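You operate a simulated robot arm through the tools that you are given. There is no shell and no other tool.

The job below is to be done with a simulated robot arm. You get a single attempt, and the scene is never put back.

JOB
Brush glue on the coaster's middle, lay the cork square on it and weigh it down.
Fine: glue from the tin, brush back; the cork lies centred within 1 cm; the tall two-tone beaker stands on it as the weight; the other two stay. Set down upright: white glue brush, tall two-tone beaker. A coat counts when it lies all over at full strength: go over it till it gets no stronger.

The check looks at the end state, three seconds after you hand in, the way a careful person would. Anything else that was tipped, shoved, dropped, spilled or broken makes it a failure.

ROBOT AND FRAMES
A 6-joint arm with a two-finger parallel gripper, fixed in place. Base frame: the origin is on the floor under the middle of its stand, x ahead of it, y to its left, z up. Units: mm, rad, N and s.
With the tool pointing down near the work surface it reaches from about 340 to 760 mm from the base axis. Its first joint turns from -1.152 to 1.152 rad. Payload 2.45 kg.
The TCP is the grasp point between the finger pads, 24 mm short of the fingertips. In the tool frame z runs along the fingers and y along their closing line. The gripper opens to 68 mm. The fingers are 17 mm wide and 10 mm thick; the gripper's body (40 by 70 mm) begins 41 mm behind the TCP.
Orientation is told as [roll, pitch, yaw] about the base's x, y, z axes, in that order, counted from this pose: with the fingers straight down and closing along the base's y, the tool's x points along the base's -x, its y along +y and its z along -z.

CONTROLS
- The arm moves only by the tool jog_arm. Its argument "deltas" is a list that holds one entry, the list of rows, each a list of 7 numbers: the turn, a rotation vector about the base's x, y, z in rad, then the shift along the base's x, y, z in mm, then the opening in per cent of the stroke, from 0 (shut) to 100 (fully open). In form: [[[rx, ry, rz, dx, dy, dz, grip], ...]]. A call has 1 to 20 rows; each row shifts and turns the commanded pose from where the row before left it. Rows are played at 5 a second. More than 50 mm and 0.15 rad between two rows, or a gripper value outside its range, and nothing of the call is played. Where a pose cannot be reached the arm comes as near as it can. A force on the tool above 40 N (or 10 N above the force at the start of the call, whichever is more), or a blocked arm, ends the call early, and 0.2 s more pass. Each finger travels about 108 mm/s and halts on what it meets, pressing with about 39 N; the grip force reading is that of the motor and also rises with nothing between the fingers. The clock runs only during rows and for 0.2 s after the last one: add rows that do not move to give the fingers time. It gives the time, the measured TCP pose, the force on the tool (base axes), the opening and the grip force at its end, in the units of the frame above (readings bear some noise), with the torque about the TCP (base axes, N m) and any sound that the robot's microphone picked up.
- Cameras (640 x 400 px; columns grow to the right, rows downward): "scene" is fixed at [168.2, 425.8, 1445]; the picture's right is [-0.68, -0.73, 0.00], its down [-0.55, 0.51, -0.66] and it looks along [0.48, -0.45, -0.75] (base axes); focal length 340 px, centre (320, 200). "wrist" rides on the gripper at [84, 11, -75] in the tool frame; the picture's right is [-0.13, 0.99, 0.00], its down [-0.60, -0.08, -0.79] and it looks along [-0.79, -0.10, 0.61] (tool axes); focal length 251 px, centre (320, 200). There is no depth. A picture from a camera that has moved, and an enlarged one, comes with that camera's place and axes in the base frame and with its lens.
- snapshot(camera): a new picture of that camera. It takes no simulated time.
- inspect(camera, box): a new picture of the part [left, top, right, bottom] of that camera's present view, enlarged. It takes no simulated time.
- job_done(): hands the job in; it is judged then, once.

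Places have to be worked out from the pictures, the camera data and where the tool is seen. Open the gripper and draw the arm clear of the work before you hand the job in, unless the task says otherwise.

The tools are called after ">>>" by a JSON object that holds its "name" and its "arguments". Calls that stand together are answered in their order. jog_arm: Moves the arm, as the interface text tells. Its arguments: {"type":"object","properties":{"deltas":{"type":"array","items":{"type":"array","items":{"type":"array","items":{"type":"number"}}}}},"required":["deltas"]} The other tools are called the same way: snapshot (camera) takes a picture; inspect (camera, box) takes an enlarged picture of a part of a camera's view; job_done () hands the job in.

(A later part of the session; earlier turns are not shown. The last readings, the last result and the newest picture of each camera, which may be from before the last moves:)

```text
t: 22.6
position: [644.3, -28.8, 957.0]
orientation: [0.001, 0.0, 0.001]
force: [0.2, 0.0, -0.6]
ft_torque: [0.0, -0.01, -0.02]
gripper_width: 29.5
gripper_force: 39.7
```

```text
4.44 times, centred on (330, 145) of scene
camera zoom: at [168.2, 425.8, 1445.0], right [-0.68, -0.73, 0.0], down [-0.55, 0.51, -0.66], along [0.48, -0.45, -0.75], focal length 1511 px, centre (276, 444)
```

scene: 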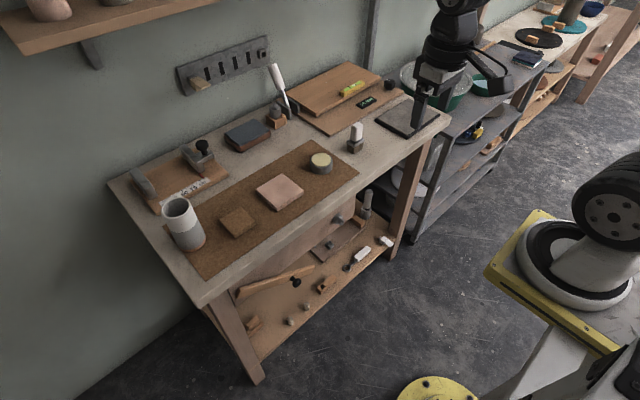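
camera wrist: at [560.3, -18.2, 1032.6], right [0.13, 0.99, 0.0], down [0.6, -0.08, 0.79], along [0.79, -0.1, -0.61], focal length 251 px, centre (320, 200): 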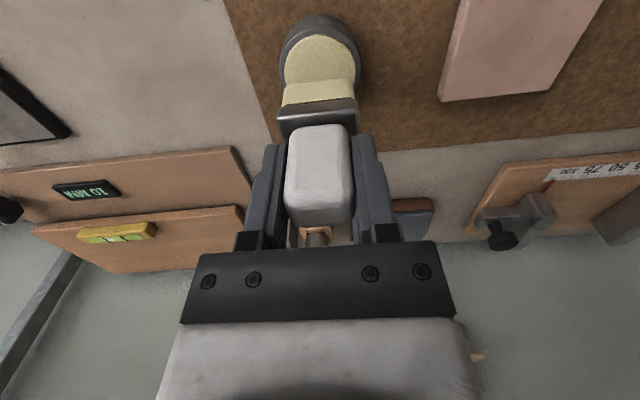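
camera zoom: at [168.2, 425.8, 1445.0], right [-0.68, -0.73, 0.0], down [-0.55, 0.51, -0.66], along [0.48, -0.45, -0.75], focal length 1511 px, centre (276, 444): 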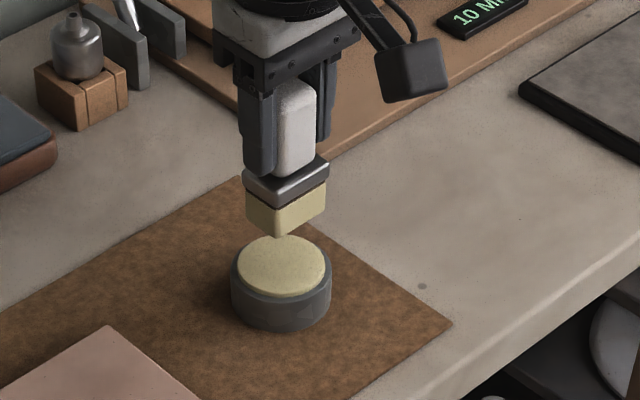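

The brush is loaded and the tin is in place. I carry the brush over the coaster's middle, about (654,109), staying high.

>>> {"name": "jog_arm", "arguments": {"deltas": [[[0, 0, 0, 2, 28, 0, 0], [0, 0, 0, 2, 28, 0, 0], [0, 0, 0, 2, 28, 0, 0], [0, 0, 0, 2, 28, 0, 0], [0, 0, 0, 1.5, 26, 0, 0], [0, 0, 0, 0, 0, -8, 0], [0, 0, 0, 0, 0, -8, 0], [0, 0, 0, 0, 0, 0, 0], [0, 0, 0, 0, 0, 0, 0]]]}}

>>> {"name": "snapshot", "arguments": {"camera": "wrist"}}

>>> {"name": "inspect", "arguments": {"camera": "wrist", "box": [230, 0, 430, 150]}}

>>> {"name": "inspect", "arguments": {"camera": "scene", "box": [230, 120, 340, 220]}}

```text
t: 24.6
position: [654.9, 107.3, 940.2]
orientation: [0.001, -0.002, -0.001]
force: [-0.8, 0.2, -0.6]
ft_torque: [0.05, 0.01, 0.02]
gripper_width: 29.4
gripper_force: 39.0
```

```text
taken
camera wrist: at [570.3, 119.4, 1016.3], right [0.13, 0.99, 0.0], down [0.6, -0.08, 0.79], along [0.79, -0.1, -0.61], focal length 251 px, centre (320, 200)
```

wrist: 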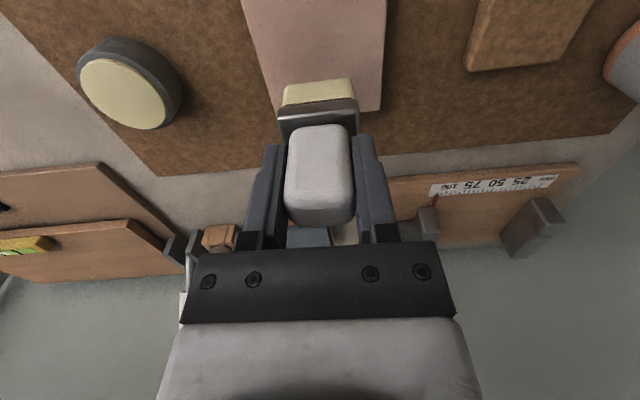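

```text
2.67 times, centred on (330, 75) of wrist
camera zoom: at [570.3, 119.4, 1016.3], right [0.13, 0.99, 0.0], down [0.6, -0.08, 0.79], along [0.79, -0.1, -0.61], focal length 670 px, centre (293, 533)
```

zoom: 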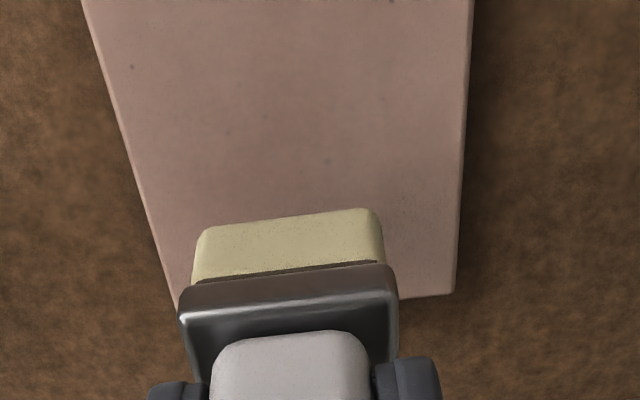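

```text
4.00 times, centred on (285, 170) of scene
camera zoom: at [168.2, 425.8, 1445.0], right [-0.68, -0.73, 0.0], down [-0.55, 0.51, -0.66], along [0.48, -0.45, -0.75], focal length 1360 px, centre (460, 320)
```

zoom: 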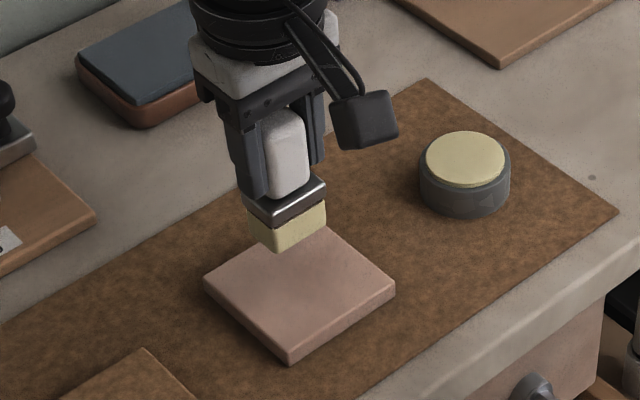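

Position looks right over the coaster (centre ≈ (654,109.5)). I descend to about 6 mm above the expected contact height.

>>> {"name": "jog_arm", "arguments": {"deltas": [[[0, 0, 0, 0, 0, -12, 0], [0, 0, 0, 0, 1, -12, 0], [0, 0, 0, 0, 1, -8, 0], [0, 0, 0, 0, 0, -4, 0], [0, 0, 0, 0, 0, 0, 0], [0, 0, 0, 0, 0, 0, 0]]]}}

>>> {"name": "inspect", "arguments": {"camera": "scene", "box": [230, 120, 340, 220]}}

>>> {"name": "inspect", "arguments": {"camera": "wrist", "box": [230, 0, 430, 150]}}

```text
t: 26.0
position: [655.4, 110.0, 904.1]
orientation: [0.001, 0.001, -0.001]
force: [-0.6, 0.5, 0.3]
ft_torque: [0.01, 0.0, 0.03]
gripper_width: 29.3
gripper_force: 39.0
```

```text
4.00 times, centred on (285, 170) of scene
camera zoom: at [168.2, 425.8, 1445.0], right [-0.68, -0.73, 0.0], down [-0.55, 0.51, -0.66], along [0.48, -0.45, -0.75], focal length 1360 px, centre (460, 320)
```

zoom: 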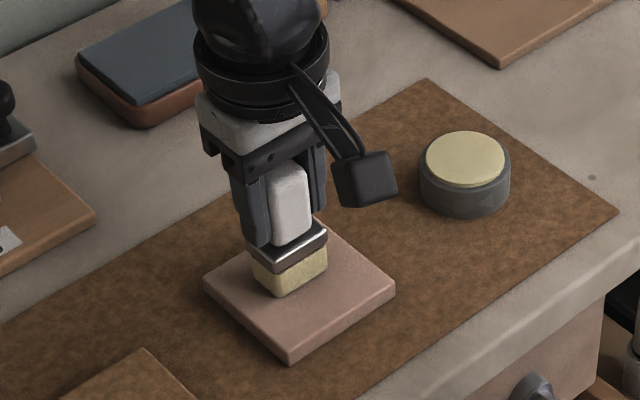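

```text
2.67 times, centred on (330, 75) of wrist
camera zoom: at [570.0, 121.9, 980.4], right [0.13, 0.99, 0.0], down [0.6, -0.08, 0.79], along [0.79, -0.1, -0.61], focal length 670 px, centre (293, 533)
```

zoom: 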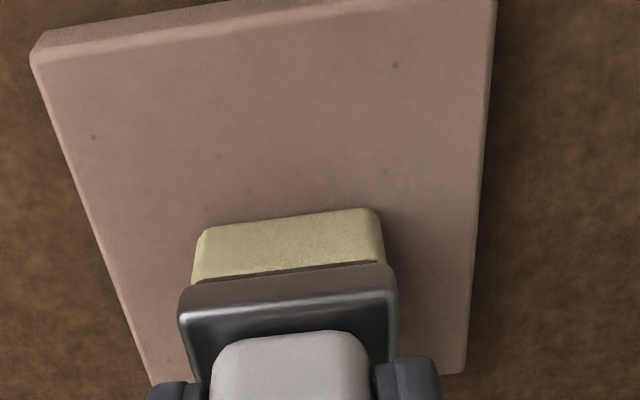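

Centred in y. I continue down gently toward contact.

>>> {"name": "jog_arm", "arguments": {"deltas": [[[0, 0, 0, 0, 0, -1.5, 0], [0, 0, 0, 0, 0, -1.5, 0], [0, 0, 0, 0, 0, -1, 0], [0, 0, 0, 0, 0, -1, 0], [0, 0, 0, 0, 0, 0, 0]]]}}

>>> {"name": "inspect", "arguments": {"camera": "scene", "box": [250, 150, 320, 210]}}

```text
t: 27.0
position: [656.6, 111.7, 904.7]
orientation: [0.001, -0.01, 0.001]
force: [-1.1, -0.3, 5.1]
ft_torque: [-0.04, 0.06, 0.0]
gripper_width: 29.4
gripper_force: 39.4
stopped in row 4: the force on the tool passed its limit at 41 N (the readings are from after the stop); the commanded pose is now the measured one
```

```text
6.67 times, centred on (285, 180) of scene
camera zoom: at [168.1, 425.8, 1445.0], right [-0.68, -0.73, 0.0], down [-0.55, 0.51, -0.66], along [0.48, -0.45, -0.75], focal length 2267 px, centre (553, 333)
```

zoom: 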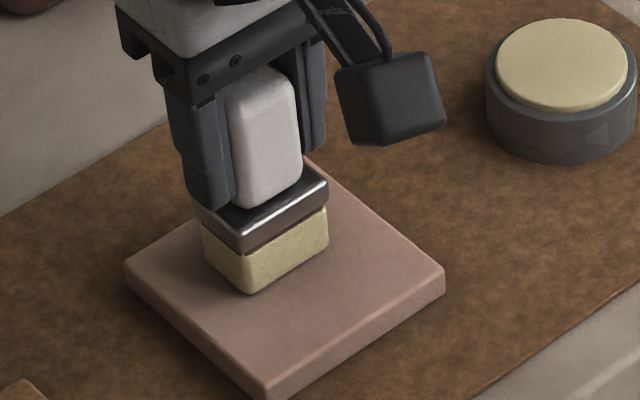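

The brush met the coaster a bit earlier than expected (contact around z≈901) and the call stopped at the force limit. I check with the same zoom as before whether the coaster moved, and hold still for a reading.

>>> {"name": "jog_arm", "arguments": {"deltas": [[[0, 0, 0, 0, 0, 0, 0]]]}}

>>> {"name": "inspect", "arguments": {"camera": "scene", "box": [230, 120, 340, 220]}}

>>> {"name": "inspect", "arguments": {"camera": "wrist", "box": [230, 0, 430, 150]}}

```text
t: 27.4
position: [657.1, 111.3, 904.5]
orientation: [0.002, -0.006, 0.002]
force: [0.6, 0.1, 7.8]
ft_torque: [-0.04, -0.03, 0.05]
gripper_width: 29.5
gripper_force: 39.1
```

```text
4.00 times, centred on (285, 170) of scene
camera zoom: at [168.1, 425.8, 1445.0], right [-0.68, -0.73, 0.0], down [-0.55, 0.51, -0.66], along [0.48, -0.45, -0.75], focal length 1360 px, centre (460, 320)
```

zoom: 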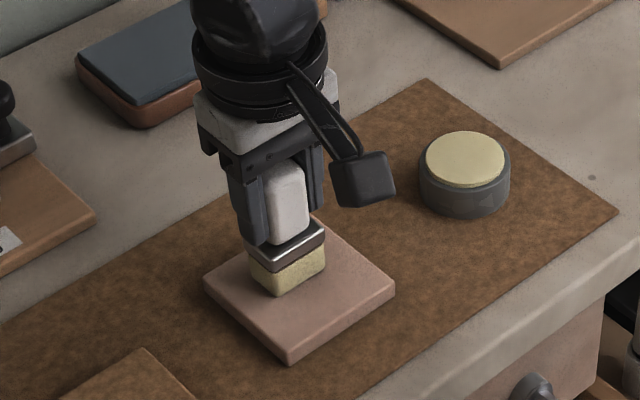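

```text
2.67 times, centred on (330, 75) of wrist
camera zoom: at [571.5, 122.1, 979.6], right [0.13, 0.99, 0.0], down [0.6, -0.08, 0.8], along [0.79, -0.1, -0.6], focal length 670 px, centre (293, 533)
```

zoom: 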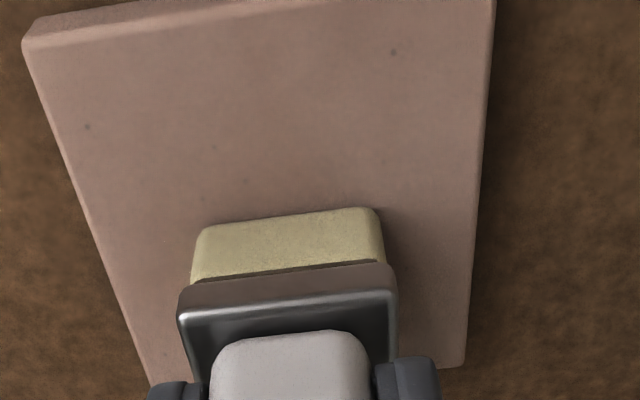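

The coaster did not move. Re-triangulating, its top is at about z 837.5 (so it is ~15 mm thick) and its centre about (649,110.5). I lift a few mm to look at what the first dab left.

>>> {"name": "jog_arm", "arguments": {"deltas": [[[0, 0, 0, 0, 0, 2, 0], [0, 0, 0, 0, 0, 6, 0], [0, 0, 0, 0, 0, 15, 0], [0, 0, 0, 0, 0, 15, 0], [0, 0, 0, 20, 0, 15, 0], [0, 0, 0, 30, 0, 10, 0], [0, 0, 0, 0, 0, 0, 0]]]}}

>>> {"name": "snapshot", "arguments": {"camera": "wrist"}}

>>> {"name": "inspect", "arguments": {"camera": "scene", "box": [230, 120, 340, 220]}}

```text
t: 29.0
position: [707.0, 111.3, 967.1]
orientation: [0.003, -0.004, 0.0]
force: [-0.5, 0.5, -0.7]
ft_torque: [0.0, 0.01, 0.0]
gripper_width: 29.3
gripper_force: 38.6
```

```text
taken
camera wrist: at [622.4, 123.0, 1042.5], right [0.13, 0.99, 0.0], down [0.6, -0.08, 0.8], along [0.79, -0.1, -0.61], focal length 251 px, centre (320, 200)
```

wrist: 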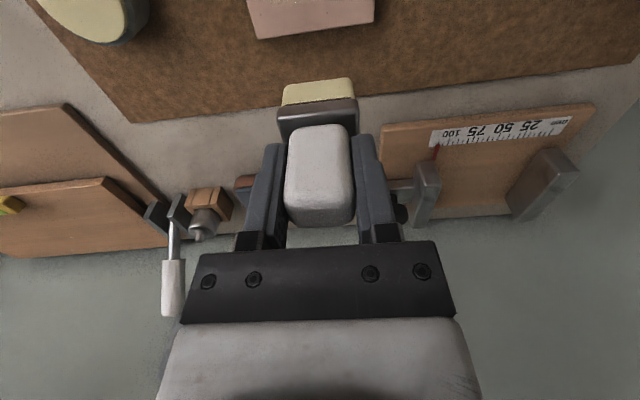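

```text
4.00 times, centred on (285, 170) of scene
camera zoom: at [168.3, 425.8, 1445.0], right [-0.68, -0.73, 0.0], down [-0.55, 0.51, -0.66], along [0.48, -0.45, -0.75], focal length 1360 px, centre (460, 320)
```

zoom: 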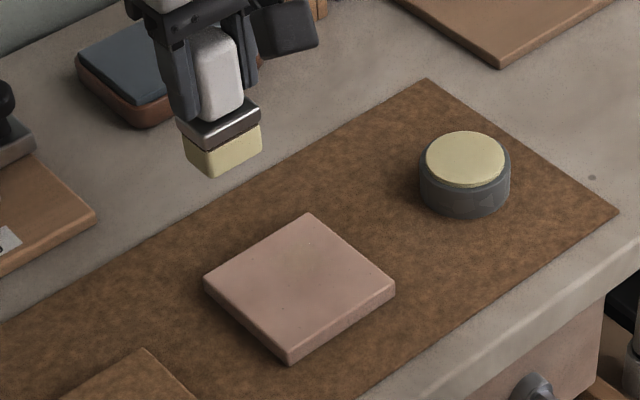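

No obvious glue on the coaster yet. I zoom in harder to check.

>>> {"name": "inspect", "arguments": {"camera": "scene", "box": [245, 165, 315, 215]}}

>>> {"name": "inspect", "arguments": {"camera": "scene", "box": [255, 115, 315, 155]}}

```text
8.00 times, centred on (280, 190) of scene
camera zoom: at [168.3, 425.8, 1445.0], right [-0.68, -0.73, 0.0], down [-0.55, 0.51, -0.66], along [0.48, -0.45, -0.75], focal length 2720 px, centre (640, 280)
```

zoom: 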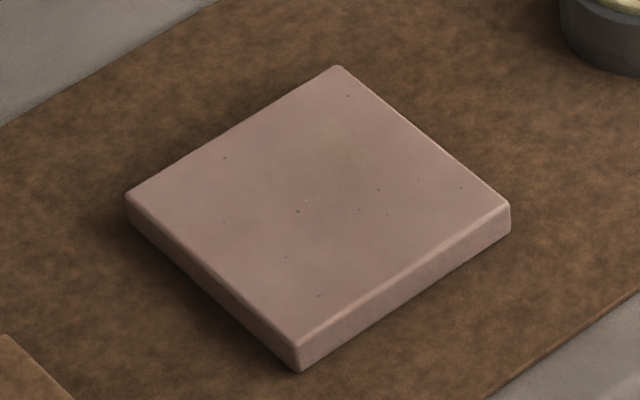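

```text
10.00 times, centred on (285, 135) of scene
camera zoom: at [168.3, 425.8, 1445.0], right [-0.68, -0.73, 0.0], down [-0.55, 0.51, -0.66], along [0.48, -0.45, -0.75], focal length 3400 px, centre (670, 850)
```

zoom: 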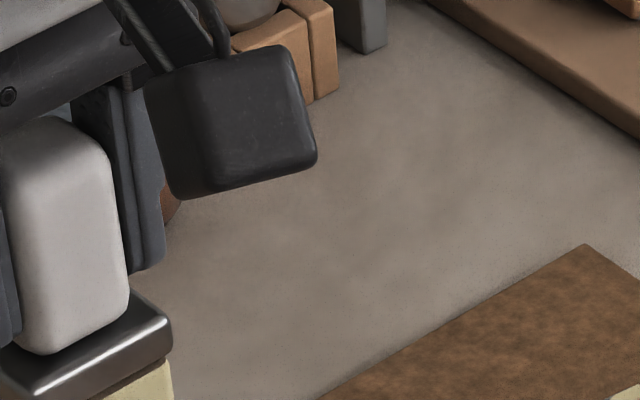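

Only faint specks at most, so the coat must be built by brushing in contact. I move back over the refined centre, TCP target about (647.5,110.8), straighten the tiny tilt, and come down to just above the surface.

>>> {"name": "jog_arm", "arguments": {"deltas": [[[-0.002, 0.004, 0, -30, 0, 0, 0], [0, 0, 0, -29.5, -0.5, -10, 0], [0, 0, 0, 0, 0, -20, 0], [0, 0, 0, 0, 0, -15, 0], [0, 0, 0, 0, 0, -10, 0], [0, 0, 0, 0, 0, -4, 0], [0, 0, 0, 0, 0, 0, 0], [0, 0, 0, 0, 0, 0, 0]]]}}

>>> {"name": "inspect", "arguments": {"camera": "scene", "box": [245, 155, 325, 215]}}

>>> {"name": "inspect", "arguments": {"camera": "wrist", "box": [230, 0, 430, 150]}}

```text
t: 30.8
position: [646.7, 110.8, 907.8]
orientation: [0.0, 0.001, -0.001]
force: [1.3, 1.3, -0.1]
ft_torque: [-0.03, -0.02, 0.03]
gripper_width: 29.3
gripper_force: 38.9
```

```text
6.67 times, centred on (285, 185) of scene
camera zoom: at [168.2, 425.8, 1445.0], right [-0.68, -0.73, 0.0], down [-0.55, 0.51, -0.66], along [0.48, -0.45, -0.75], focal length 2267 px, centre (553, 300)
```

zoom: 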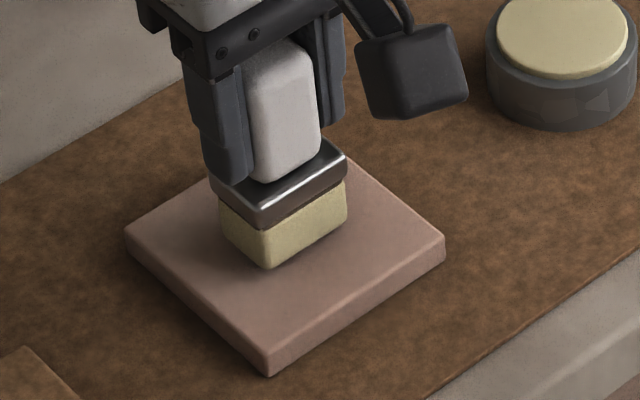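

```text
2.67 times, centred on (330, 75) of wrist
camera zoom: at [561.8, 121.9, 983.4], right [0.13, 0.99, 0.0], down [0.6, -0.08, 0.79], along [0.79, -0.1, -0.61], focal length 670 px, centre (293, 533)
```

zoom: 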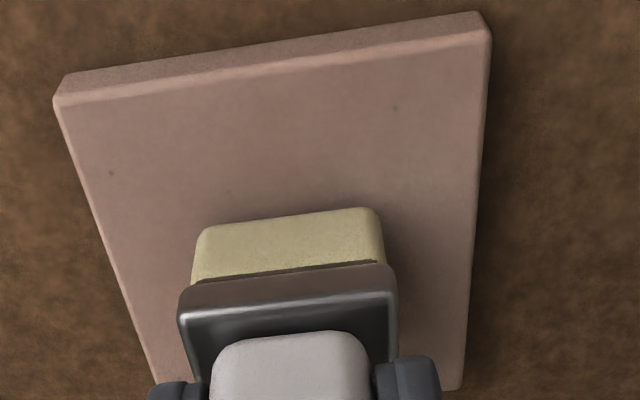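

The brush is now well centred on the coaster. I lower the last millimetres in small steps, checking force.

>>> {"name": "jog_arm", "arguments": {"deltas": [[[0, 0, 0, 0, 0, -1, 0], [0, 0, 0, 0, 0, -1, 0], [0, 0, 0, 0, 0, -0.5, 0], [0, 0, 0, 0, 0, 0, 0]]]}}

>>> {"name": "jog_arm", "arguments": {"deltas": [[[0, 0, 0, 0, 0, -0.5, 0], [0, 0, 0, 0, 0, -0.5, 0], [0, 0, 0, 0, 0, 0, 0]]]}}

```text
t: 31.8
position: [646.5, 110.4, 906.3]
orientation: [-0.001, -0.001, -0.001]
force: [0.1, 0.1, -1.3]
ft_torque: [0.03, 0.02, -0.01]
gripper_width: 29.2
gripper_force: 39.0
```

```text
t: 32.6
position: [646.9, 110.0, 903.8]
orientation: [0.0, 0.001, 0.0]
force: [-0.5, -0.8, 1.9]
ft_torque: [0.05, 0.02, 0.01]
gripper_width: 29.3
gripper_force: 38.7
```

>>> {"name": "jog_arm", "arguments": {"deltas": [[[0, 0, 0, 0, 0, -0.5, 0], [0, 0, 0, 0, 0, 0, 0]]]}}

>>> {"name": "jog_arm", "arguments": {"deltas": [[[0, 0, 0, 0, 0, 0, 0]]]}}

```text
t: 33.2
position: [647.2, 111.4, 904.1]
orientation: [0.001, -0.001, 0.0]
force: [-1.7, 0.2, 8.1]
ft_torque: [-0.01, 0.09, 0.01]
gripper_width: 29.3
gripper_force: 39.2
```

```text
t: 33.6
position: [647.4, 109.9, 904.2]
orientation: [0.0, -0.002, 0.0]
force: [-1.2, 0.5, 10.3]
ft_torque: [-0.03, -0.05, 0.02]
gripper_width: 29.3
gripper_force: 38.4
```

Contact with about 8–10 N at TCP z≈904. I try a short stroke in x and look whether glue is laid down and whether the coaster stays put.

>>> {"name": "jog_arm", "arguments": {"deltas": [[[0, 0, 0, 0, 0, 0.2, 0], [0, 0, 0, 2, 0, 0, 0], [0, 0, 0, 3, 0, 0, 0], [0, 0, 0, 3, 0, 0, 0], [0, 0, 0, -3, 0, 0, 0], [0, 0, 0, -3, 0, 0, 0], [0, 0, 0, -2, 0, 0, 0], [0, 0, 0, 0, 0, 0, 0]]]}}

>>> {"name": "inspect", "arguments": {"camera": "scene", "box": [245, 155, 325, 215]}}

>>> {"name": "inspect", "arguments": {"camera": "wrist", "box": [230, 0, 430, 150]}}

```text
t: 35.4
position: [647.4, 109.8, 904.9]
orientation: [-0.001, 0.0, 0.0]
force: [2.9, -0.5, 4.8]
ft_torque: [-0.07, -0.31, -0.03]
gripper_width: 29.2
gripper_force: 38.9
```

```text
6.67 times, centred on (285, 185) of scene
camera zoom: at [168.2, 425.8, 1445.0], right [-0.68, -0.73, 0.0], down [-0.55, 0.51, -0.66], along [0.48, -0.45, -0.75], focal length 2267 px, centre (553, 300)
```

zoom: 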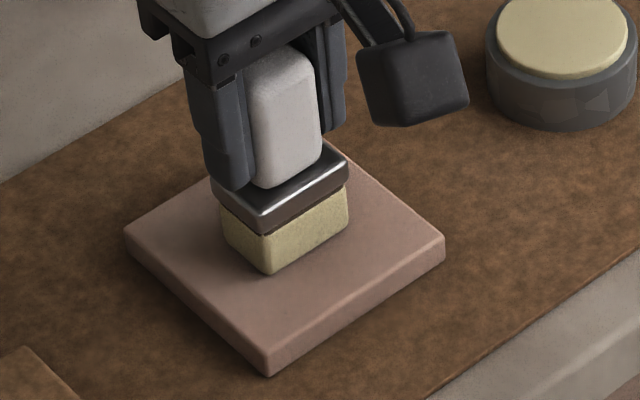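

```text
2.67 times, centred on (330, 75) of wrist
camera zoom: at [562.0, 121.5, 980.2], right [0.13, 0.99, 0.0], down [0.6, -0.08, 0.79], along [0.79, -0.1, -0.61], focal length 670 px, centre (293, 533)
```

zoom: 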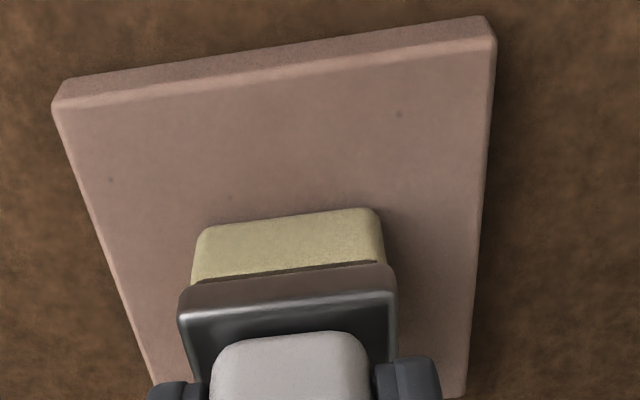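

The coaster stays put during the stroke. I make a longer stroke (x +16 then back to -16) with the same light pressure and look at the trail.

>>> {"name": "jog_arm", "arguments": {"deltas": [[[0, 0, 0, 4, 0, 0, 0], [0, 0, 0, 4, 0, 0, 0], [0, 0, 0, 4, 0, 0, 0], [0, 0, 0, 4, 0, 0, 0], [0, 0, 0, 0, 0, 0, 0]]]}}

>>> {"name": "inspect", "arguments": {"camera": "scene", "box": [245, 155, 325, 215]}}

>>> {"name": "inspect", "arguments": {"camera": "wrist", "box": [230, 0, 430, 150]}}

```text
t: 36.6
position: [662.2, 110.3, 904.8]
orientation: [0.001, -0.002, -0.001]
force: [-5.1, -0.3, 11.9]
ft_torque: [0.02, 0.16, 0.04]
gripper_width: 29.5
gripper_force: 38.8
```

```text
6.67 times, centred on (285, 185) of scene
camera zoom: at [167.9, 425.8, 1445.1], right [-0.68, -0.73, 0.0], down [-0.55, 0.51, -0.66], along [0.48, -0.45, -0.75], focal length 2267 px, centre (553, 300)
```

zoom: 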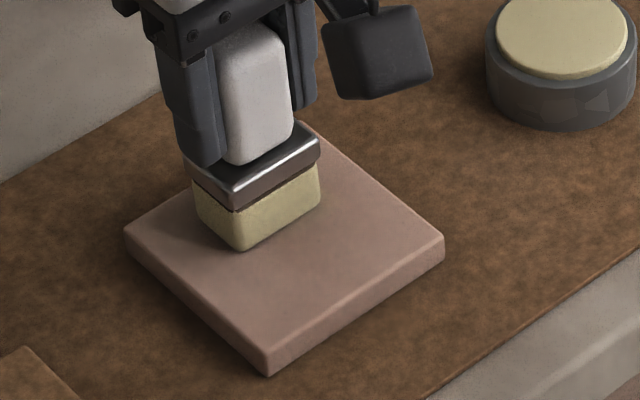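

```text
2.67 times, centred on (330, 75) of wrist
camera zoom: at [577.9, 121.5, 980.0], right [0.13, 0.99, 0.0], down [0.6, -0.08, 0.79], along [0.79, -0.1, -0.61], focal length 670 px, centre (293, 533)
```

zoom: 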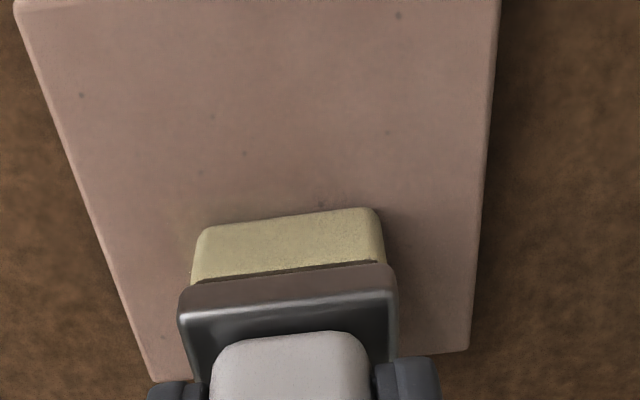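

No clear trail yet, perhaps a very faint tint. I continue with several back-and-forth strokes at this pressure.

>>> {"name": "jog_arm", "arguments": {"deltas": [[[0, 0, 0, -4, 0, 0, 0], [0, 0, 0, -4, 0, 0, 0], [0, 0, 0, -4, 0, 0, 0], [0, 0, 0, -4, 0, 0, 0], [0, 0, 0, -4, 0, 0, 0], [0, 0, 0, -4, 0, 0, 0], [0, 0, 0, -4, 0, 0, 0], [0, 0, 0, -4, 0, 0, 0], [0, 0, 0, 4, 0, 0, 0], [0, 0, 0, 4, 0, 0, 0], [0, 0, 0, 4, 0, 0, 0], [0, 0, 0, 4, 0, 0, 0], [0, 0, 0, 4, 0, 0, 0], [0, 0, 0, 4, 0, 0, 0], [0, 0, 0, 4, 0, 0, 0], [0, 0, 0, 4, 0, 0, 0], [0, 0, 0, 0, 0, 0, 0]]]}}

>>> {"name": "inspect", "arguments": {"camera": "scene", "box": [245, 155, 325, 215]}}

>>> {"name": "inspect", "arguments": {"camera": "wrist", "box": [230, 0, 430, 150]}}

```text
t: 40.2
position: [662.5, 110.4, 903.1]
orientation: [0.0, -0.001, 0.001]
force: [-6.6, 0.1, 22.1]
ft_torque: [0.01, 0.29, 0.02]
gripper_width: 29.3
gripper_force: 39.3
```

```text
6.67 times, centred on (285, 185) of scene
camera zoom: at [167.6, 425.7, 1445.1], right [-0.68, -0.73, 0.0], down [-0.55, 0.51, -0.66], along [0.48, -0.45, -0.75], focal length 2267 px, centre (553, 300)
```

zoom: 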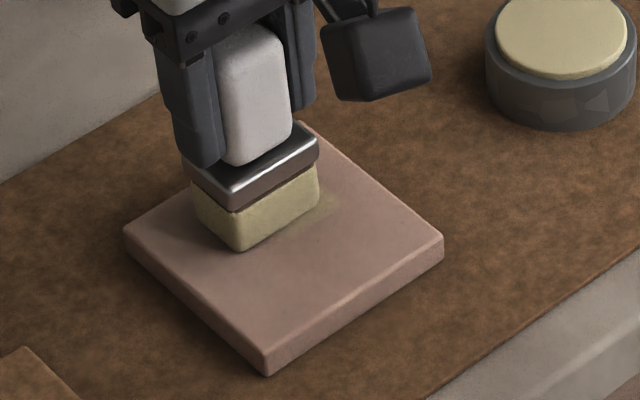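

```text
2.67 times, centred on (330, 75) of wrist
camera zoom: at [577.8, 121.9, 979.6], right [0.13, 0.99, 0.0], down [0.6, -0.08, 0.79], along [0.79, -0.1, -0.61], focal length 670 px, centre (293, 533)
```

zoom: 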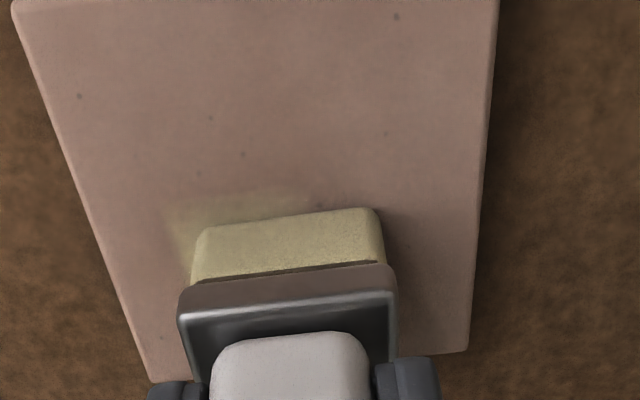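

A faint glue patch begins to show at the -y side. I lift and move aside to see the whole coat.

>>> {"name": "jog_arm", "arguments": {"deltas": [[[0, 0, 0, 0, 0, 2, 0], [0, 0, 0, 0, 0, 6, 0], [0, 0, 0, 0, 0, 15, 0], [0, 0, 0, 10, 0, 15, 0], [0, 0, 0, 25, 0, 15, 0], [0, 0, 0, 15, 0, 10, 0], [0, 0, 0, 0, 0, 0, 0]]]}}

>>> {"name": "inspect", "arguments": {"camera": "scene", "box": [245, 165, 315, 215]}}

>>> {"name": "inspect", "arguments": {"camera": "scene", "box": [235, 110, 325, 170]}}

```text
t: 41.8
position: [714.8, 108.4, 966.7]
orientation: [0.0, 0.001, 0.001]
force: [0.1, -0.5, -0.5]
ft_torque: [0.01, 0.0, 0.0]
gripper_width: 29.5
gripper_force: 39.5
```

```text
8.00 times, centred on (280, 190) of scene
camera zoom: at [168.3, 425.8, 1445.0], right [-0.68, -0.73, 0.0], down [-0.55, 0.51, -0.66], along [0.48, -0.45, -0.75], focal length 2720 px, centre (640, 280)
```

zoom: 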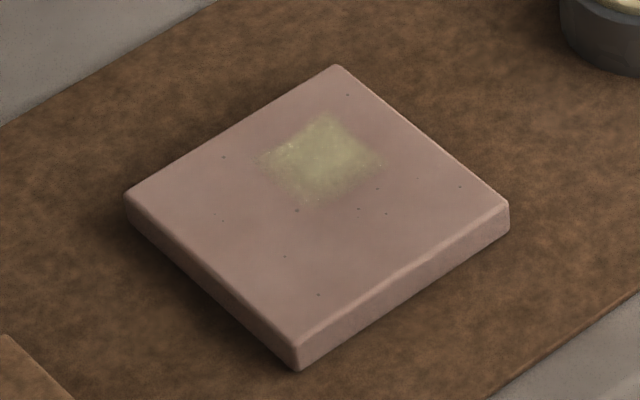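

```text
6.67 times, centred on (280, 140) of scene
camera zoom: at [168.3, 425.8, 1445.0], right [-0.68, -0.73, 0.0], down [-0.55, 0.51, -0.66], along [0.48, -0.45, -0.75], focal length 2267 px, centre (587, 600)
```

zoom: 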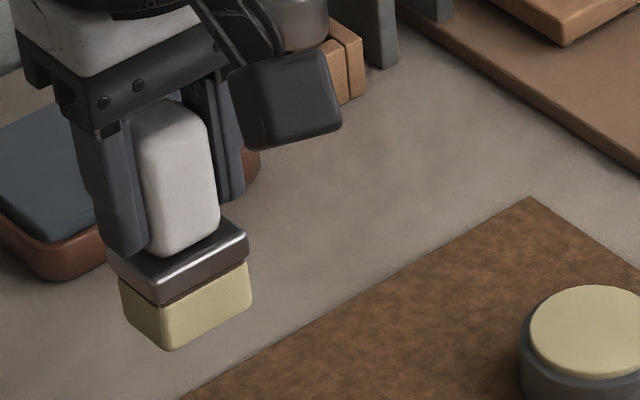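

A glue patch about 24×25 mm appeared in the quadrant (+x,-y) where I pressed hardest; the coaster has not moved. The coat builds under firmer contact, so I will stroke systematically: first lane y≈121, from x≈633.

>>> {"name": "jog_arm", "arguments": {"deltas": [[[0, 0, 0, -30, 4, 0, 0], [0, 0, 0, -30, 4, -10, 0], [0, 0, 0, -22, 4.6, -15, 0], [0, 0, 0, 0, 0, -15, 0], [0, 0, 0, 0, 0, -12, 0], [0, 0, 0, 0, 0, -7, 0], [0, 0, 0, 0, 0, 0, 0], [0, 0, 0, 0, 0, 0, 0]]]}}

>>> {"name": "jog_arm", "arguments": {"deltas": [[[0, 0, 0, 0, 0, -1, 0], [0, 0, 0, 0, 0, -0.7, 0], [0, 0, 0, 0, 0, -0.7, 0], [0, 0, 0, 0, 0, 0, 0]]]}}

```text
t: 43.6
position: [631.0, 123.7, 907.1]
orientation: [0.0, 0.0, 0.0]
force: [-0.1, -0.4, -0.6]
ft_torque: [0.02, 0.0, -0.01]
gripper_width: 29.0
gripper_force: 39.2
```

```text
t: 44.6
position: [629.9, 122.8, 904.5]
orientation: [0.001, 0.0, 0.0]
force: [0.9, -0.4, -1.5]
ft_torque: [-0.03, -0.02, -0.02]
gripper_width: 29.3
gripper_force: 39.3
```

>>> {"name": "jog_arm", "arguments": {"deltas": [[[0, 0, 0, 2.5, -2, -0.5, 0], [0, 0, 0, 0, 0, -0.5, 0], [0, 0, 0, 0, 0, 0, 0]]]}}

>>> {"name": "jog_arm", "arguments": {"deltas": [[[0, 0, 0, 0, 0, -0.5, 0], [0, 0, 0, 0, 0, 0, 0]]]}}

```text
t: 45.4
position: [634.7, 120.3, 903.5]
orientation: [0.001, -0.002, 0.001]
force: [-0.6, -0.4, 2.5]
ft_torque: [-0.02, -0.01, 0.01]
gripper_width: 29.2
gripper_force: 39.0
```

```text
t: 46.0
position: [635.1, 121.7, 903.2]
orientation: [-0.002, -0.003, -0.002]
force: [0.5, -2.1, 7.5]
ft_torque: [-0.09, -0.16, -0.05]
gripper_width: 29.3
gripper_force: 38.9
```

Contact at 7.5 N. I press slightly more and stroke +x along this lane, then read the force.

>>> {"name": "jog_arm", "arguments": {"deltas": [[[0, 0, 0, 0, 0, -0.4, 0], [0, 0, 0, 3, 0, 0, 0], [0, 0, 0, 4, 0, 0, 0], [0, 0, 0, 4, 0, 0, 0], [0, 0, 0, 0, 0, 0, 0]]]}}

>>> {"name": "jog_arm", "arguments": {"deltas": [[[0, 0, 0, 4, 0, 0, 0], [0, 0, 0, 4, 0, 0, 0], [0, 0, 0, 4, 0, 0, 0], [0, 0, 0, 3, 0, 0, 0], [0, 0, 0, 0, 0, 0, 0]]]}}

>>> {"name": "inspect", "arguments": {"camera": "wrist", "box": [230, 0, 430, 150]}}

>>> {"name": "inspect", "arguments": {"camera": "scene", "box": [245, 165, 315, 215]}}

```text
t: 47.2
position: [645.2, 121.4, 904.5]
orientation: [0.001, -0.001, -0.001]
force: [-7.1, 2.6, 20.1]
ft_torque: [0.1, 0.31, 0.02]
gripper_width: 29.2
gripper_force: 39.2
```

```text
t: 48.4
position: [659.5, 121.2, 904.9]
orientation: [0.001, -0.002, 0.0]
force: [-6.8, -1.0, 15.9]
ft_torque: [-0.03, 0.22, -0.04]
gripper_width: 29.3
gripper_force: 39.2
```

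```text
2.67 times, centred on (330, 75) of wrist
camera zoom: at [574.8, 132.1, 979.7], right [0.13, 0.99, 0.0], down [0.6, -0.08, 0.79], along [0.79, -0.1, -0.61], focal length 670 px, centre (293, 533)
```

zoom: 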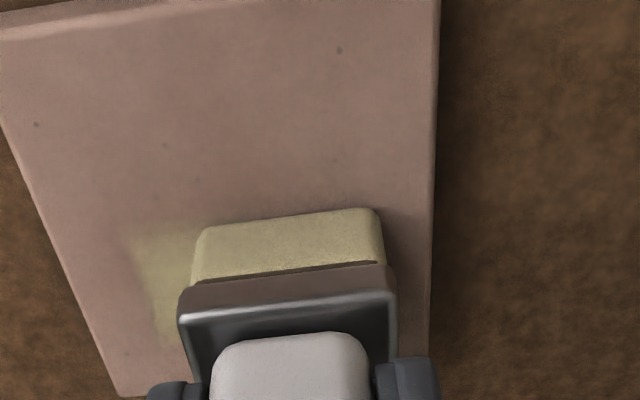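

```text
8.00 times, centred on (280, 190) of scene
camera zoom: at [167.7, 425.7, 1445.1], right [-0.68, -0.73, 0.0], down [-0.55, 0.51, -0.66], along [0.48, -0.45, -0.75], focal length 2720 px, centre (640, 280)
```

zoom: 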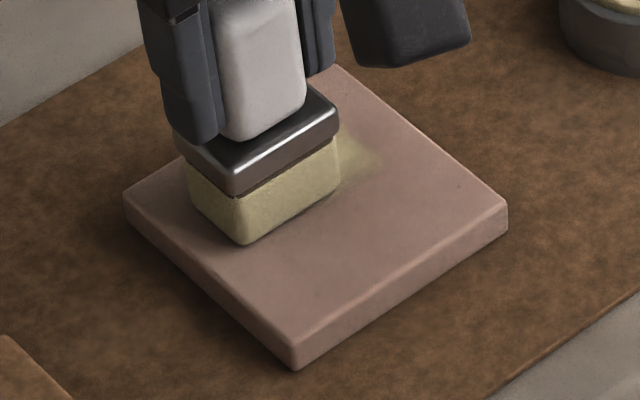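

Forces 15–20 N but still no clear trail in this lane after a single pass. I stroke back and forth again along the same lane.

>>> {"name": "jog_arm", "arguments": {"deltas": [[[0, 0, 0, -4, 0, 0, 0], [0, 0, 0, -4, 0, 0, 0], [0, 0, 0, -4, 0, 0, 0], [0, 0, 0, -4, 0, 0, 0], [0, 0, 0, -4, 0, 0, 0], [0, 0, 0, -4, 0, 0, 0], [0, 0, 0, -3, 0, 0, 0], [0, 0, 0, 0, 0, 0, 0]]]}}

>>> {"name": "inspect", "arguments": {"camera": "scene", "box": [245, 165, 315, 215]}}

>>> {"name": "inspect", "arguments": {"camera": "wrist", "box": [230, 0, 430, 150]}}

```text
t: 50.2
position: [632.5, 120.7, 904.8]
orientation: [0.001, -0.003, 0.0]
force: [5.8, 0.2, 13.5]
ft_torque: [0.05, -0.55, -0.01]
gripper_width: 29.4
gripper_force: 38.7
```

```text
8.00 times, centred on (280, 190) of scene
camera zoom: at [168.1, 425.8, 1445.0], right [-0.68, -0.73, 0.0], down [-0.55, 0.51, -0.66], along [0.48, -0.45, -0.75], focal length 2720 px, centre (640, 280)
```

zoom: 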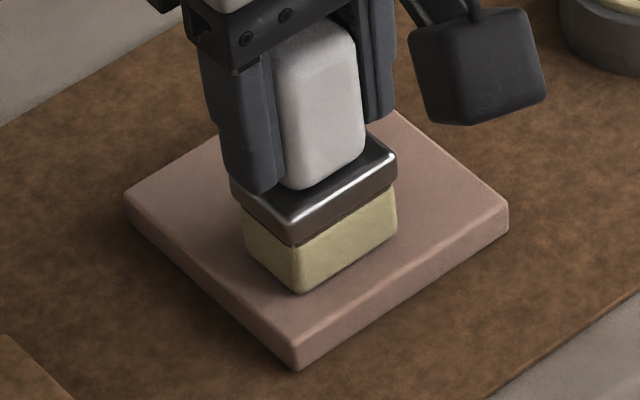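

```text
2.67 times, centred on (330, 75) of wrist
camera zoom: at [547.8, 131.8, 979.6], right [0.13, 0.99, 0.0], down [0.6, -0.08, 0.79], along [0.79, -0.1, -0.61], focal length 670 px, centre (293, 533)
```

zoom: 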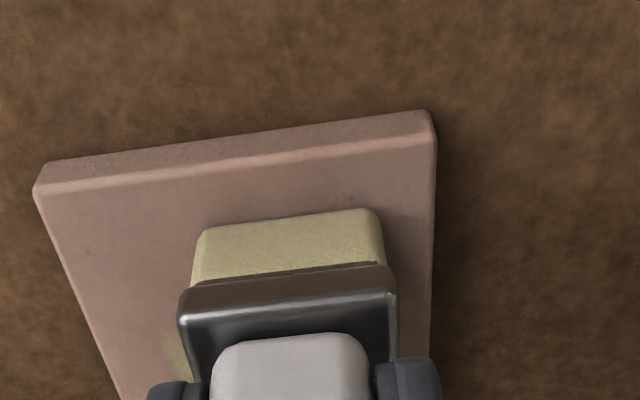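

I lift and look at the coat pattern after this lane.

>>> {"name": "jog_arm", "arguments": {"deltas": [[[0, 0, 0, 0, 0, 2, 0], [0, 0, 0, 0, 0, 8, 0], [0, 0, 0, 15, 0, 20, 0], [0, 0, 0, 40, 0, 20, 0], [0, 0, 0, 35, 0, 12, 0], [0, 0, 0, 0, 0, 0, 0]]]}}

>>> {"name": "inspect", "arguments": {"camera": "scene", "box": [245, 165, 315, 215]}}

```text
t: 51.6
position: [722.0, 120.1, 966.9]
orientation: [0.002, 0.0, 0.001]
force: [0.3, -0.2, -0.7]
ft_torque: [0.0, 0.07, 0.01]
gripper_width: 29.3
gripper_force: 39.0
```

```text
8.00 times, centred on (280, 190) of scene
camera zoom: at [168.3, 425.8, 1445.0], right [-0.68, -0.73, 0.0], down [-0.55, 0.51, -0.66], along [0.48, -0.45, -0.75], focal length 2720 px, centre (640, 280)
```

zoom: 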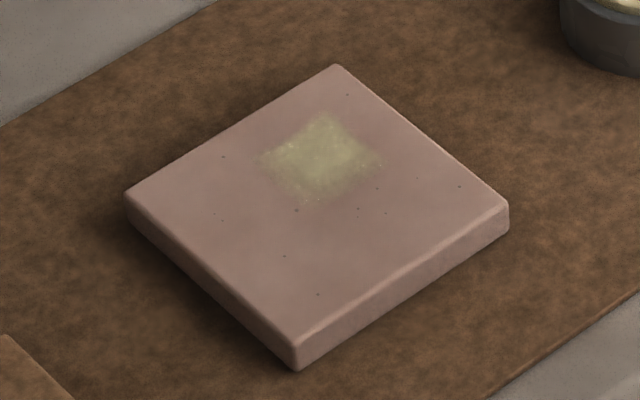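

Only the one cell-like patch at (+x,-y) shows, so perhaps the brush is running low or needs different contact. I check the bristles and the tin closely.

>>> {"name": "inspect", "arguments": {"camera": "scene", "box": [225, 110, 345, 190]}}

>>> {"name": "snapshot", "arguments": {"camera": "wrist"}}

>>> {"name": "inspect", "arguments": {"camera": "wrist", "box": [260, 60, 380, 140]}}

```text
5.00 times, centred on (285, 150) of scene
camera zoom: at [168.3, 425.8, 1445.0], right [-0.68, -0.73, 0.0], down [-0.55, 0.51, -0.66], along [0.48, -0.45, -0.75], focal length 1700 px, centre (495, 450)
```

zoom: 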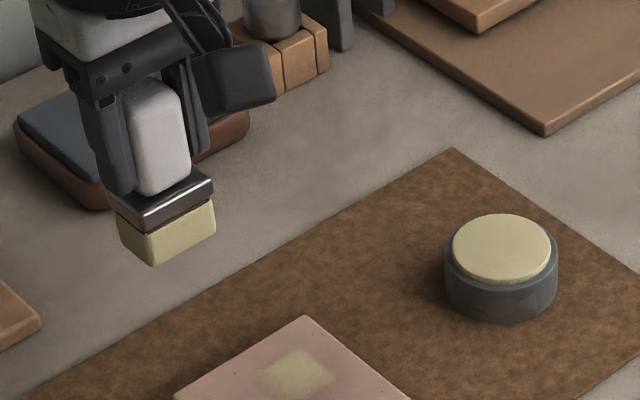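

```text
taken
camera wrist: at [637.2, 131.5, 1041.8], right [0.13, 0.99, 0.0], down [0.6, -0.08, 0.79], along [0.79, -0.1, -0.61], focal length 251 px, centre (320, 200)
```

wrist: 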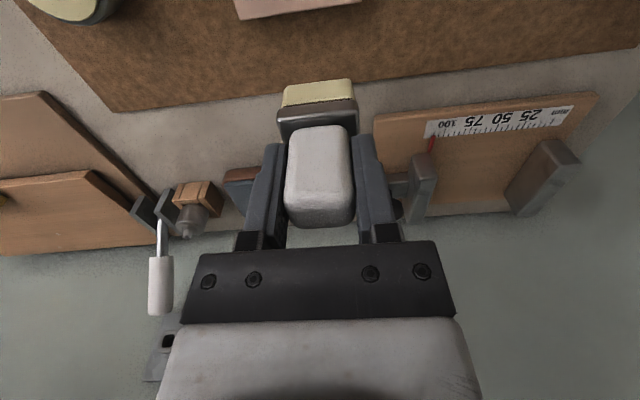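

```text
5.00 times, centred on (320, 100) of wrist
camera zoom: at [637.2, 131.5, 1041.8], right [0.13, 0.99, 0.0], down [0.6, -0.08, 0.79], along [0.79, -0.1, -0.61], focal length 1257 px, centre (320, 700)
```

zoom: 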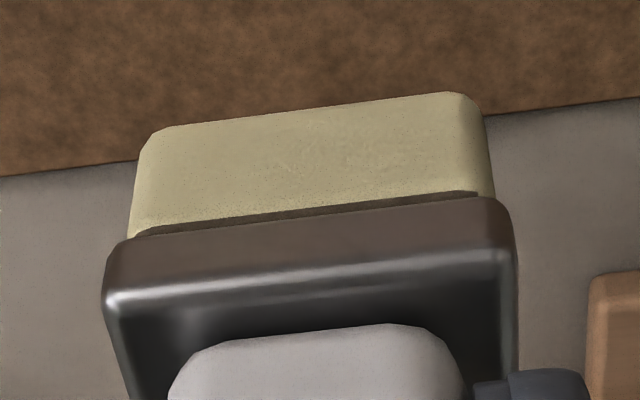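

The bristles are still fully covered. I pull back so the wrist camera sees the coaster directly for a finer look at the coat.

>>> {"name": "jog_arm", "arguments": {"deltas": [[[0, 0, 0, -40, 0, 10, 0], [0, 0, 0, -45, -3, 5, 0], [0, 0, 0, -45, -4, 0, 0], [0, 0, 0, -22, -3, 0, 0], [0, 0, 0, 0, 0, 0, 0]]]}}

>>> {"name": "snapshot", "arguments": {"camera": "wrist"}}

>>> {"name": "inspect", "arguments": {"camera": "wrist", "box": [250, 10, 370, 90]}}

```text
t: 52.8
position: [570.1, 109.7, 979.5]
orientation: [-0.001, -0.001, 0.0]
force: [-0.7, -0.8, 0.0]
ft_torque: [0.02, 0.03, 0.02]
gripper_width: 29.4
gripper_force: 39.0
```

```text
taken
camera wrist: at [485.7, 122.1, 1055.1], right [0.13, 0.99, 0.0], down [0.6, -0.08, 0.79], along [0.79, -0.1, -0.61], focal length 251 px, centre (320, 200)
```

wrist: 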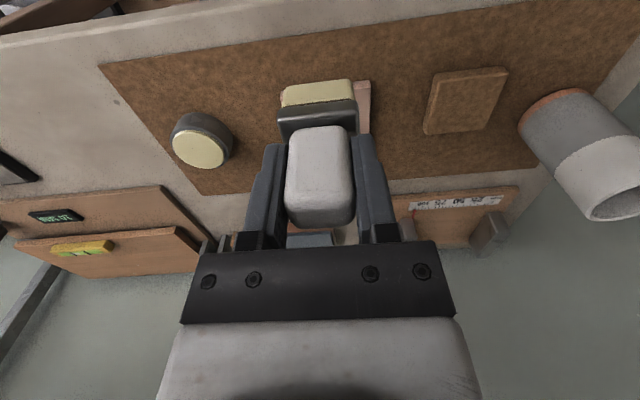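

```text
5.00 times, centred on (310, 50) of wrist
camera zoom: at [485.7, 122.1, 1055.1], right [0.13, 0.99, 0.0], down [0.6, -0.08, 0.79], along [0.79, -0.1, -0.61], focal length 1257 px, centre (370, 950)
```

zoom: 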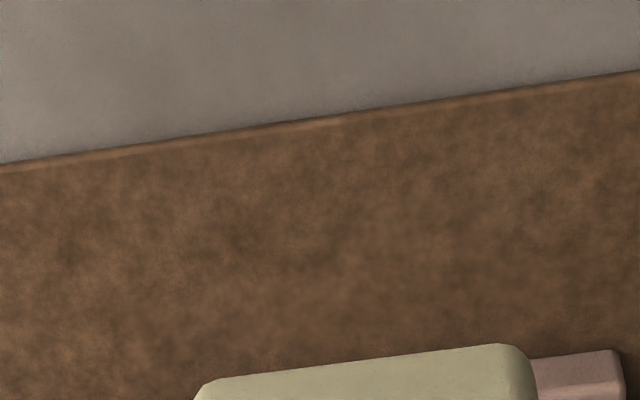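

The brush itself blocks that view; I shift toward -y and forward so the coaster appears beside the brush.

>>> {"name": "jog_arm", "arguments": {"deltas": [[[0, 0, 0, 20, -35, 5, 0], [0, 0, 0, 25, -35, 5, 0], [0, 0, 0, 0, 0, 0, 0], [0, 0, 0, 0, 0, 0, 0]]]}}

>>> {"name": "snapshot", "arguments": {"camera": "wrist"}}

>>> {"name": "inspect", "arguments": {"camera": "wrist", "box": [360, 0, 520, 100]}}

```text
t: 53.8
position: [614.3, 39.9, 991.0]
orientation: [0.001, 0.0, 0.0]
force: [-0.2, 0.4, -0.4]
ft_torque: [-0.01, 0.01, -0.03]
gripper_width: 29.0
gripper_force: 39.5
```

```text
taken
camera wrist: at [529.5, 51.4, 1066.9], right [0.13, 0.99, 0.0], down [0.6, -0.08, 0.79], along [0.79, -0.1, -0.61], focal length 251 px, centre (320, 200)
```

wrist: 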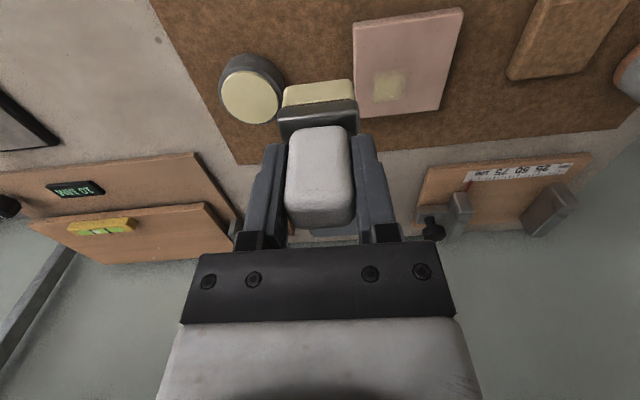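

```text
4.00 times, centred on (440, 50) of wrist
camera zoom: at [529.5, 51.4, 1066.9], right [0.13, 0.99, 0.0], down [0.6, -0.08, 0.79], along [0.79, -0.1, -0.61], focal length 1006 px, centre (-160, 800)
```

zoom: 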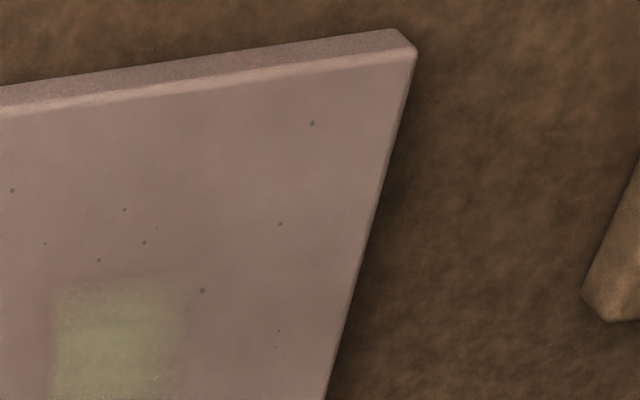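

The coat shows as one ~25 mm square covering the (+x,-y) quadrant from the coaster's centre, so the coated middle looks like a 50 mm field that fills piecewise, and the brush has probably run out. I go back to the tin to reload, holding the brush in the glue longer.

>>> {"name": "jog_arm", "arguments": {"deltas": [[[0, 0, 0, 10, -25, 0, 0], [0, 0, 0, 10, -25, 0, 0], [0, 0, 0, 10.7, -19.4, 0, 0], [0, 0, 0, 0, 0, -20, 0], [0, 0, 0, 0, 0, -20, 0], [0, 0, 0, 0, 0, -15, 0], [0, 0, 0, 0, 0, -8, 0], [0, 0, 0, 0, 0, -4, 0], [0, 0, 0, 0, 0, 0, 0], [0, 0, 0, 0, 0, 0, 0]]]}}

>>> {"name": "inspect", "arguments": {"camera": "wrist", "box": [240, 20, 400, 130]}}

```text
t: 56.0
position: [645.8, -27.4, 921.3]
orientation: [-0.001, 0.001, -0.001]
force: [0.1, -0.4, -0.2]
ft_torque: [0.0, 0.01, -0.04]
gripper_width: 29.5
gripper_force: 39.2
```

```text
3.64 times, centred on (320, 75) of wrist
camera zoom: at [561.0, -16.9, 998.5], right [0.13, 0.99, 0.0], down [0.6, -0.08, 0.79], along [0.79, -0.1, -0.61], focal length 914 px, centre (320, 654)
```

zoom: 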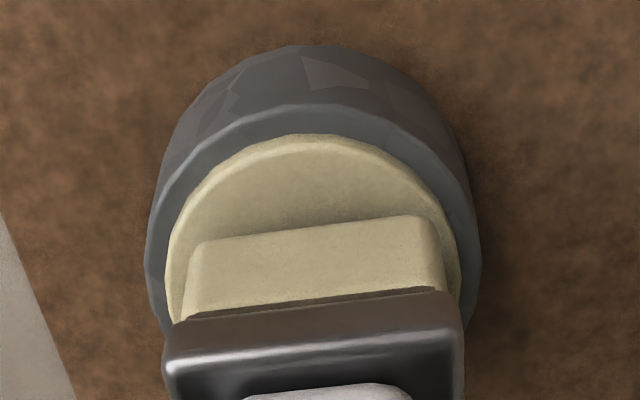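

Nearly aligned (about 1.5 mm to the +y side); I correct and lower to contact in small steps.

>>> {"name": "jog_arm", "arguments": {"deltas": [[[0, 0, 0, 0, -1.5, 0, 0], [0, 0, 0, 0, 0, -0.7, 0], [0, 0, 0, 0, 0, -0.7, 0], [0, 0, 0, 0, 0, 0, 0]]]}}

>>> {"name": "jog_arm", "arguments": {"deltas": [[[0, 0, 0, 0, 0, -0.5, 0], [0, 0, 0, 0, 0, -0.4, 0], [0, 0, 0, 0, 0, 0, 0]]]}}

```text
t: 57.0
position: [645.9, -29.4, 921.8]
orientation: [-0.001, 0.001, 0.0]
force: [-0.1, 0.5, -1.0]
ft_torque: [0.0, -0.01, 0.02]
gripper_width: 29.4
gripper_force: 39.0
```

```text
t: 57.8
position: [645.2, -29.6, 921.2]
orientation: [0.0, 0.0, -0.001]
force: [-0.4, 1.0, -0.5]
ft_torque: [-0.01, 0.01, -0.01]
gripper_width: 29.3
gripper_force: 38.6
```

>>> {"name": "jog_arm", "arguments": {"deltas": [[[0, 0, 0, 0, 0, -0.5, 0], [0, 0, 0, 0, 0, -0.5, 0], [0, 0, 0, 0, 0, 0, 0]]]}}

>>> {"name": "jog_arm", "arguments": {"deltas": [[[0, 0, 0, 0, 0, -0.5, 0], [0, 0, 0, 0, 0, 0, 0]]]}}

```text
t: 58.6
position: [646.0, -31.2, 920.6]
orientation: [-0.001, 0.001, 0.0]
force: [-0.9, 0.4, -0.7]
ft_torque: [0.0, -0.01, 0.02]
gripper_width: 29.3
gripper_force: 39.2
```

```text
t: 59.2
position: [645.4, -30.7, 920.1]
orientation: [0.0, 0.0, -0.001]
force: [0.6, -0.2, 0.0]
ft_torque: [-0.02, -0.01, 0.0]
gripper_width: 29.5
gripper_force: 38.8
```

>>> {"name": "jog_arm", "arguments": {"deltas": [[[0, 0, 0, 0, 0, -0.5, 0], [0, 0, 0, 0, 0, -0.3, 0], [0, 0, 0, 0, 0, 0, 0]]]}}

>>> {"name": "jog_arm", "arguments": {"deltas": [[[0, 0, 0, 0, 0, -0.3, 0], [0, 0, 0, 0, 0, 0, 0]]]}}

```text
t: 60.0
position: [644.9, -30.0, 919.3]
orientation: [0.0, 0.0, -0.002]
force: [0.6, 0.1, -1.5]
ft_torque: [0.03, 0.01, -0.02]
gripper_width: 29.6
gripper_force: 39.0
```

```text
t: 60.6
position: [645.6, -29.2, 919.4]
orientation: [0.001, 0.0, -0.001]
force: [0.4, 0.0, -0.5]
ft_torque: [-0.01, -0.01, -0.01]
gripper_width: 29.0
gripper_force: 38.8
```

>>> {"name": "jog_arm", "arguments": {"deltas": [[[0, 0, 0, 0, 0, -0.4, 0], [0, 0, 0, 0, 0, -0.3, 0], [0, 0, 0, 0, 0, 0, 0]]]}}

>>> {"name": "jog_arm", "arguments": {"deltas": [[[0, 0, 0, 0, 0, -0.3, 0], [0, 0, 0, 0, 0, 0, 0]]]}}

```text
t: 61.4
position: [645.9, -30.0, 918.8]
orientation: [-0.001, 0.001, 0.0]
force: [-0.3, 0.3, -0.5]
ft_torque: [0.0, 0.0, -0.02]
gripper_width: 29.2
gripper_force: 39.2
```

```text
t: 62.0
position: [645.1, -29.9, 918.2]
orientation: [0.001, 0.0, 0.0]
force: [-1.2, 0.2, 3.5]
ft_torque: [0.0, 0.06, -0.07]
gripper_width: 29.2
gripper_force: 38.7
```

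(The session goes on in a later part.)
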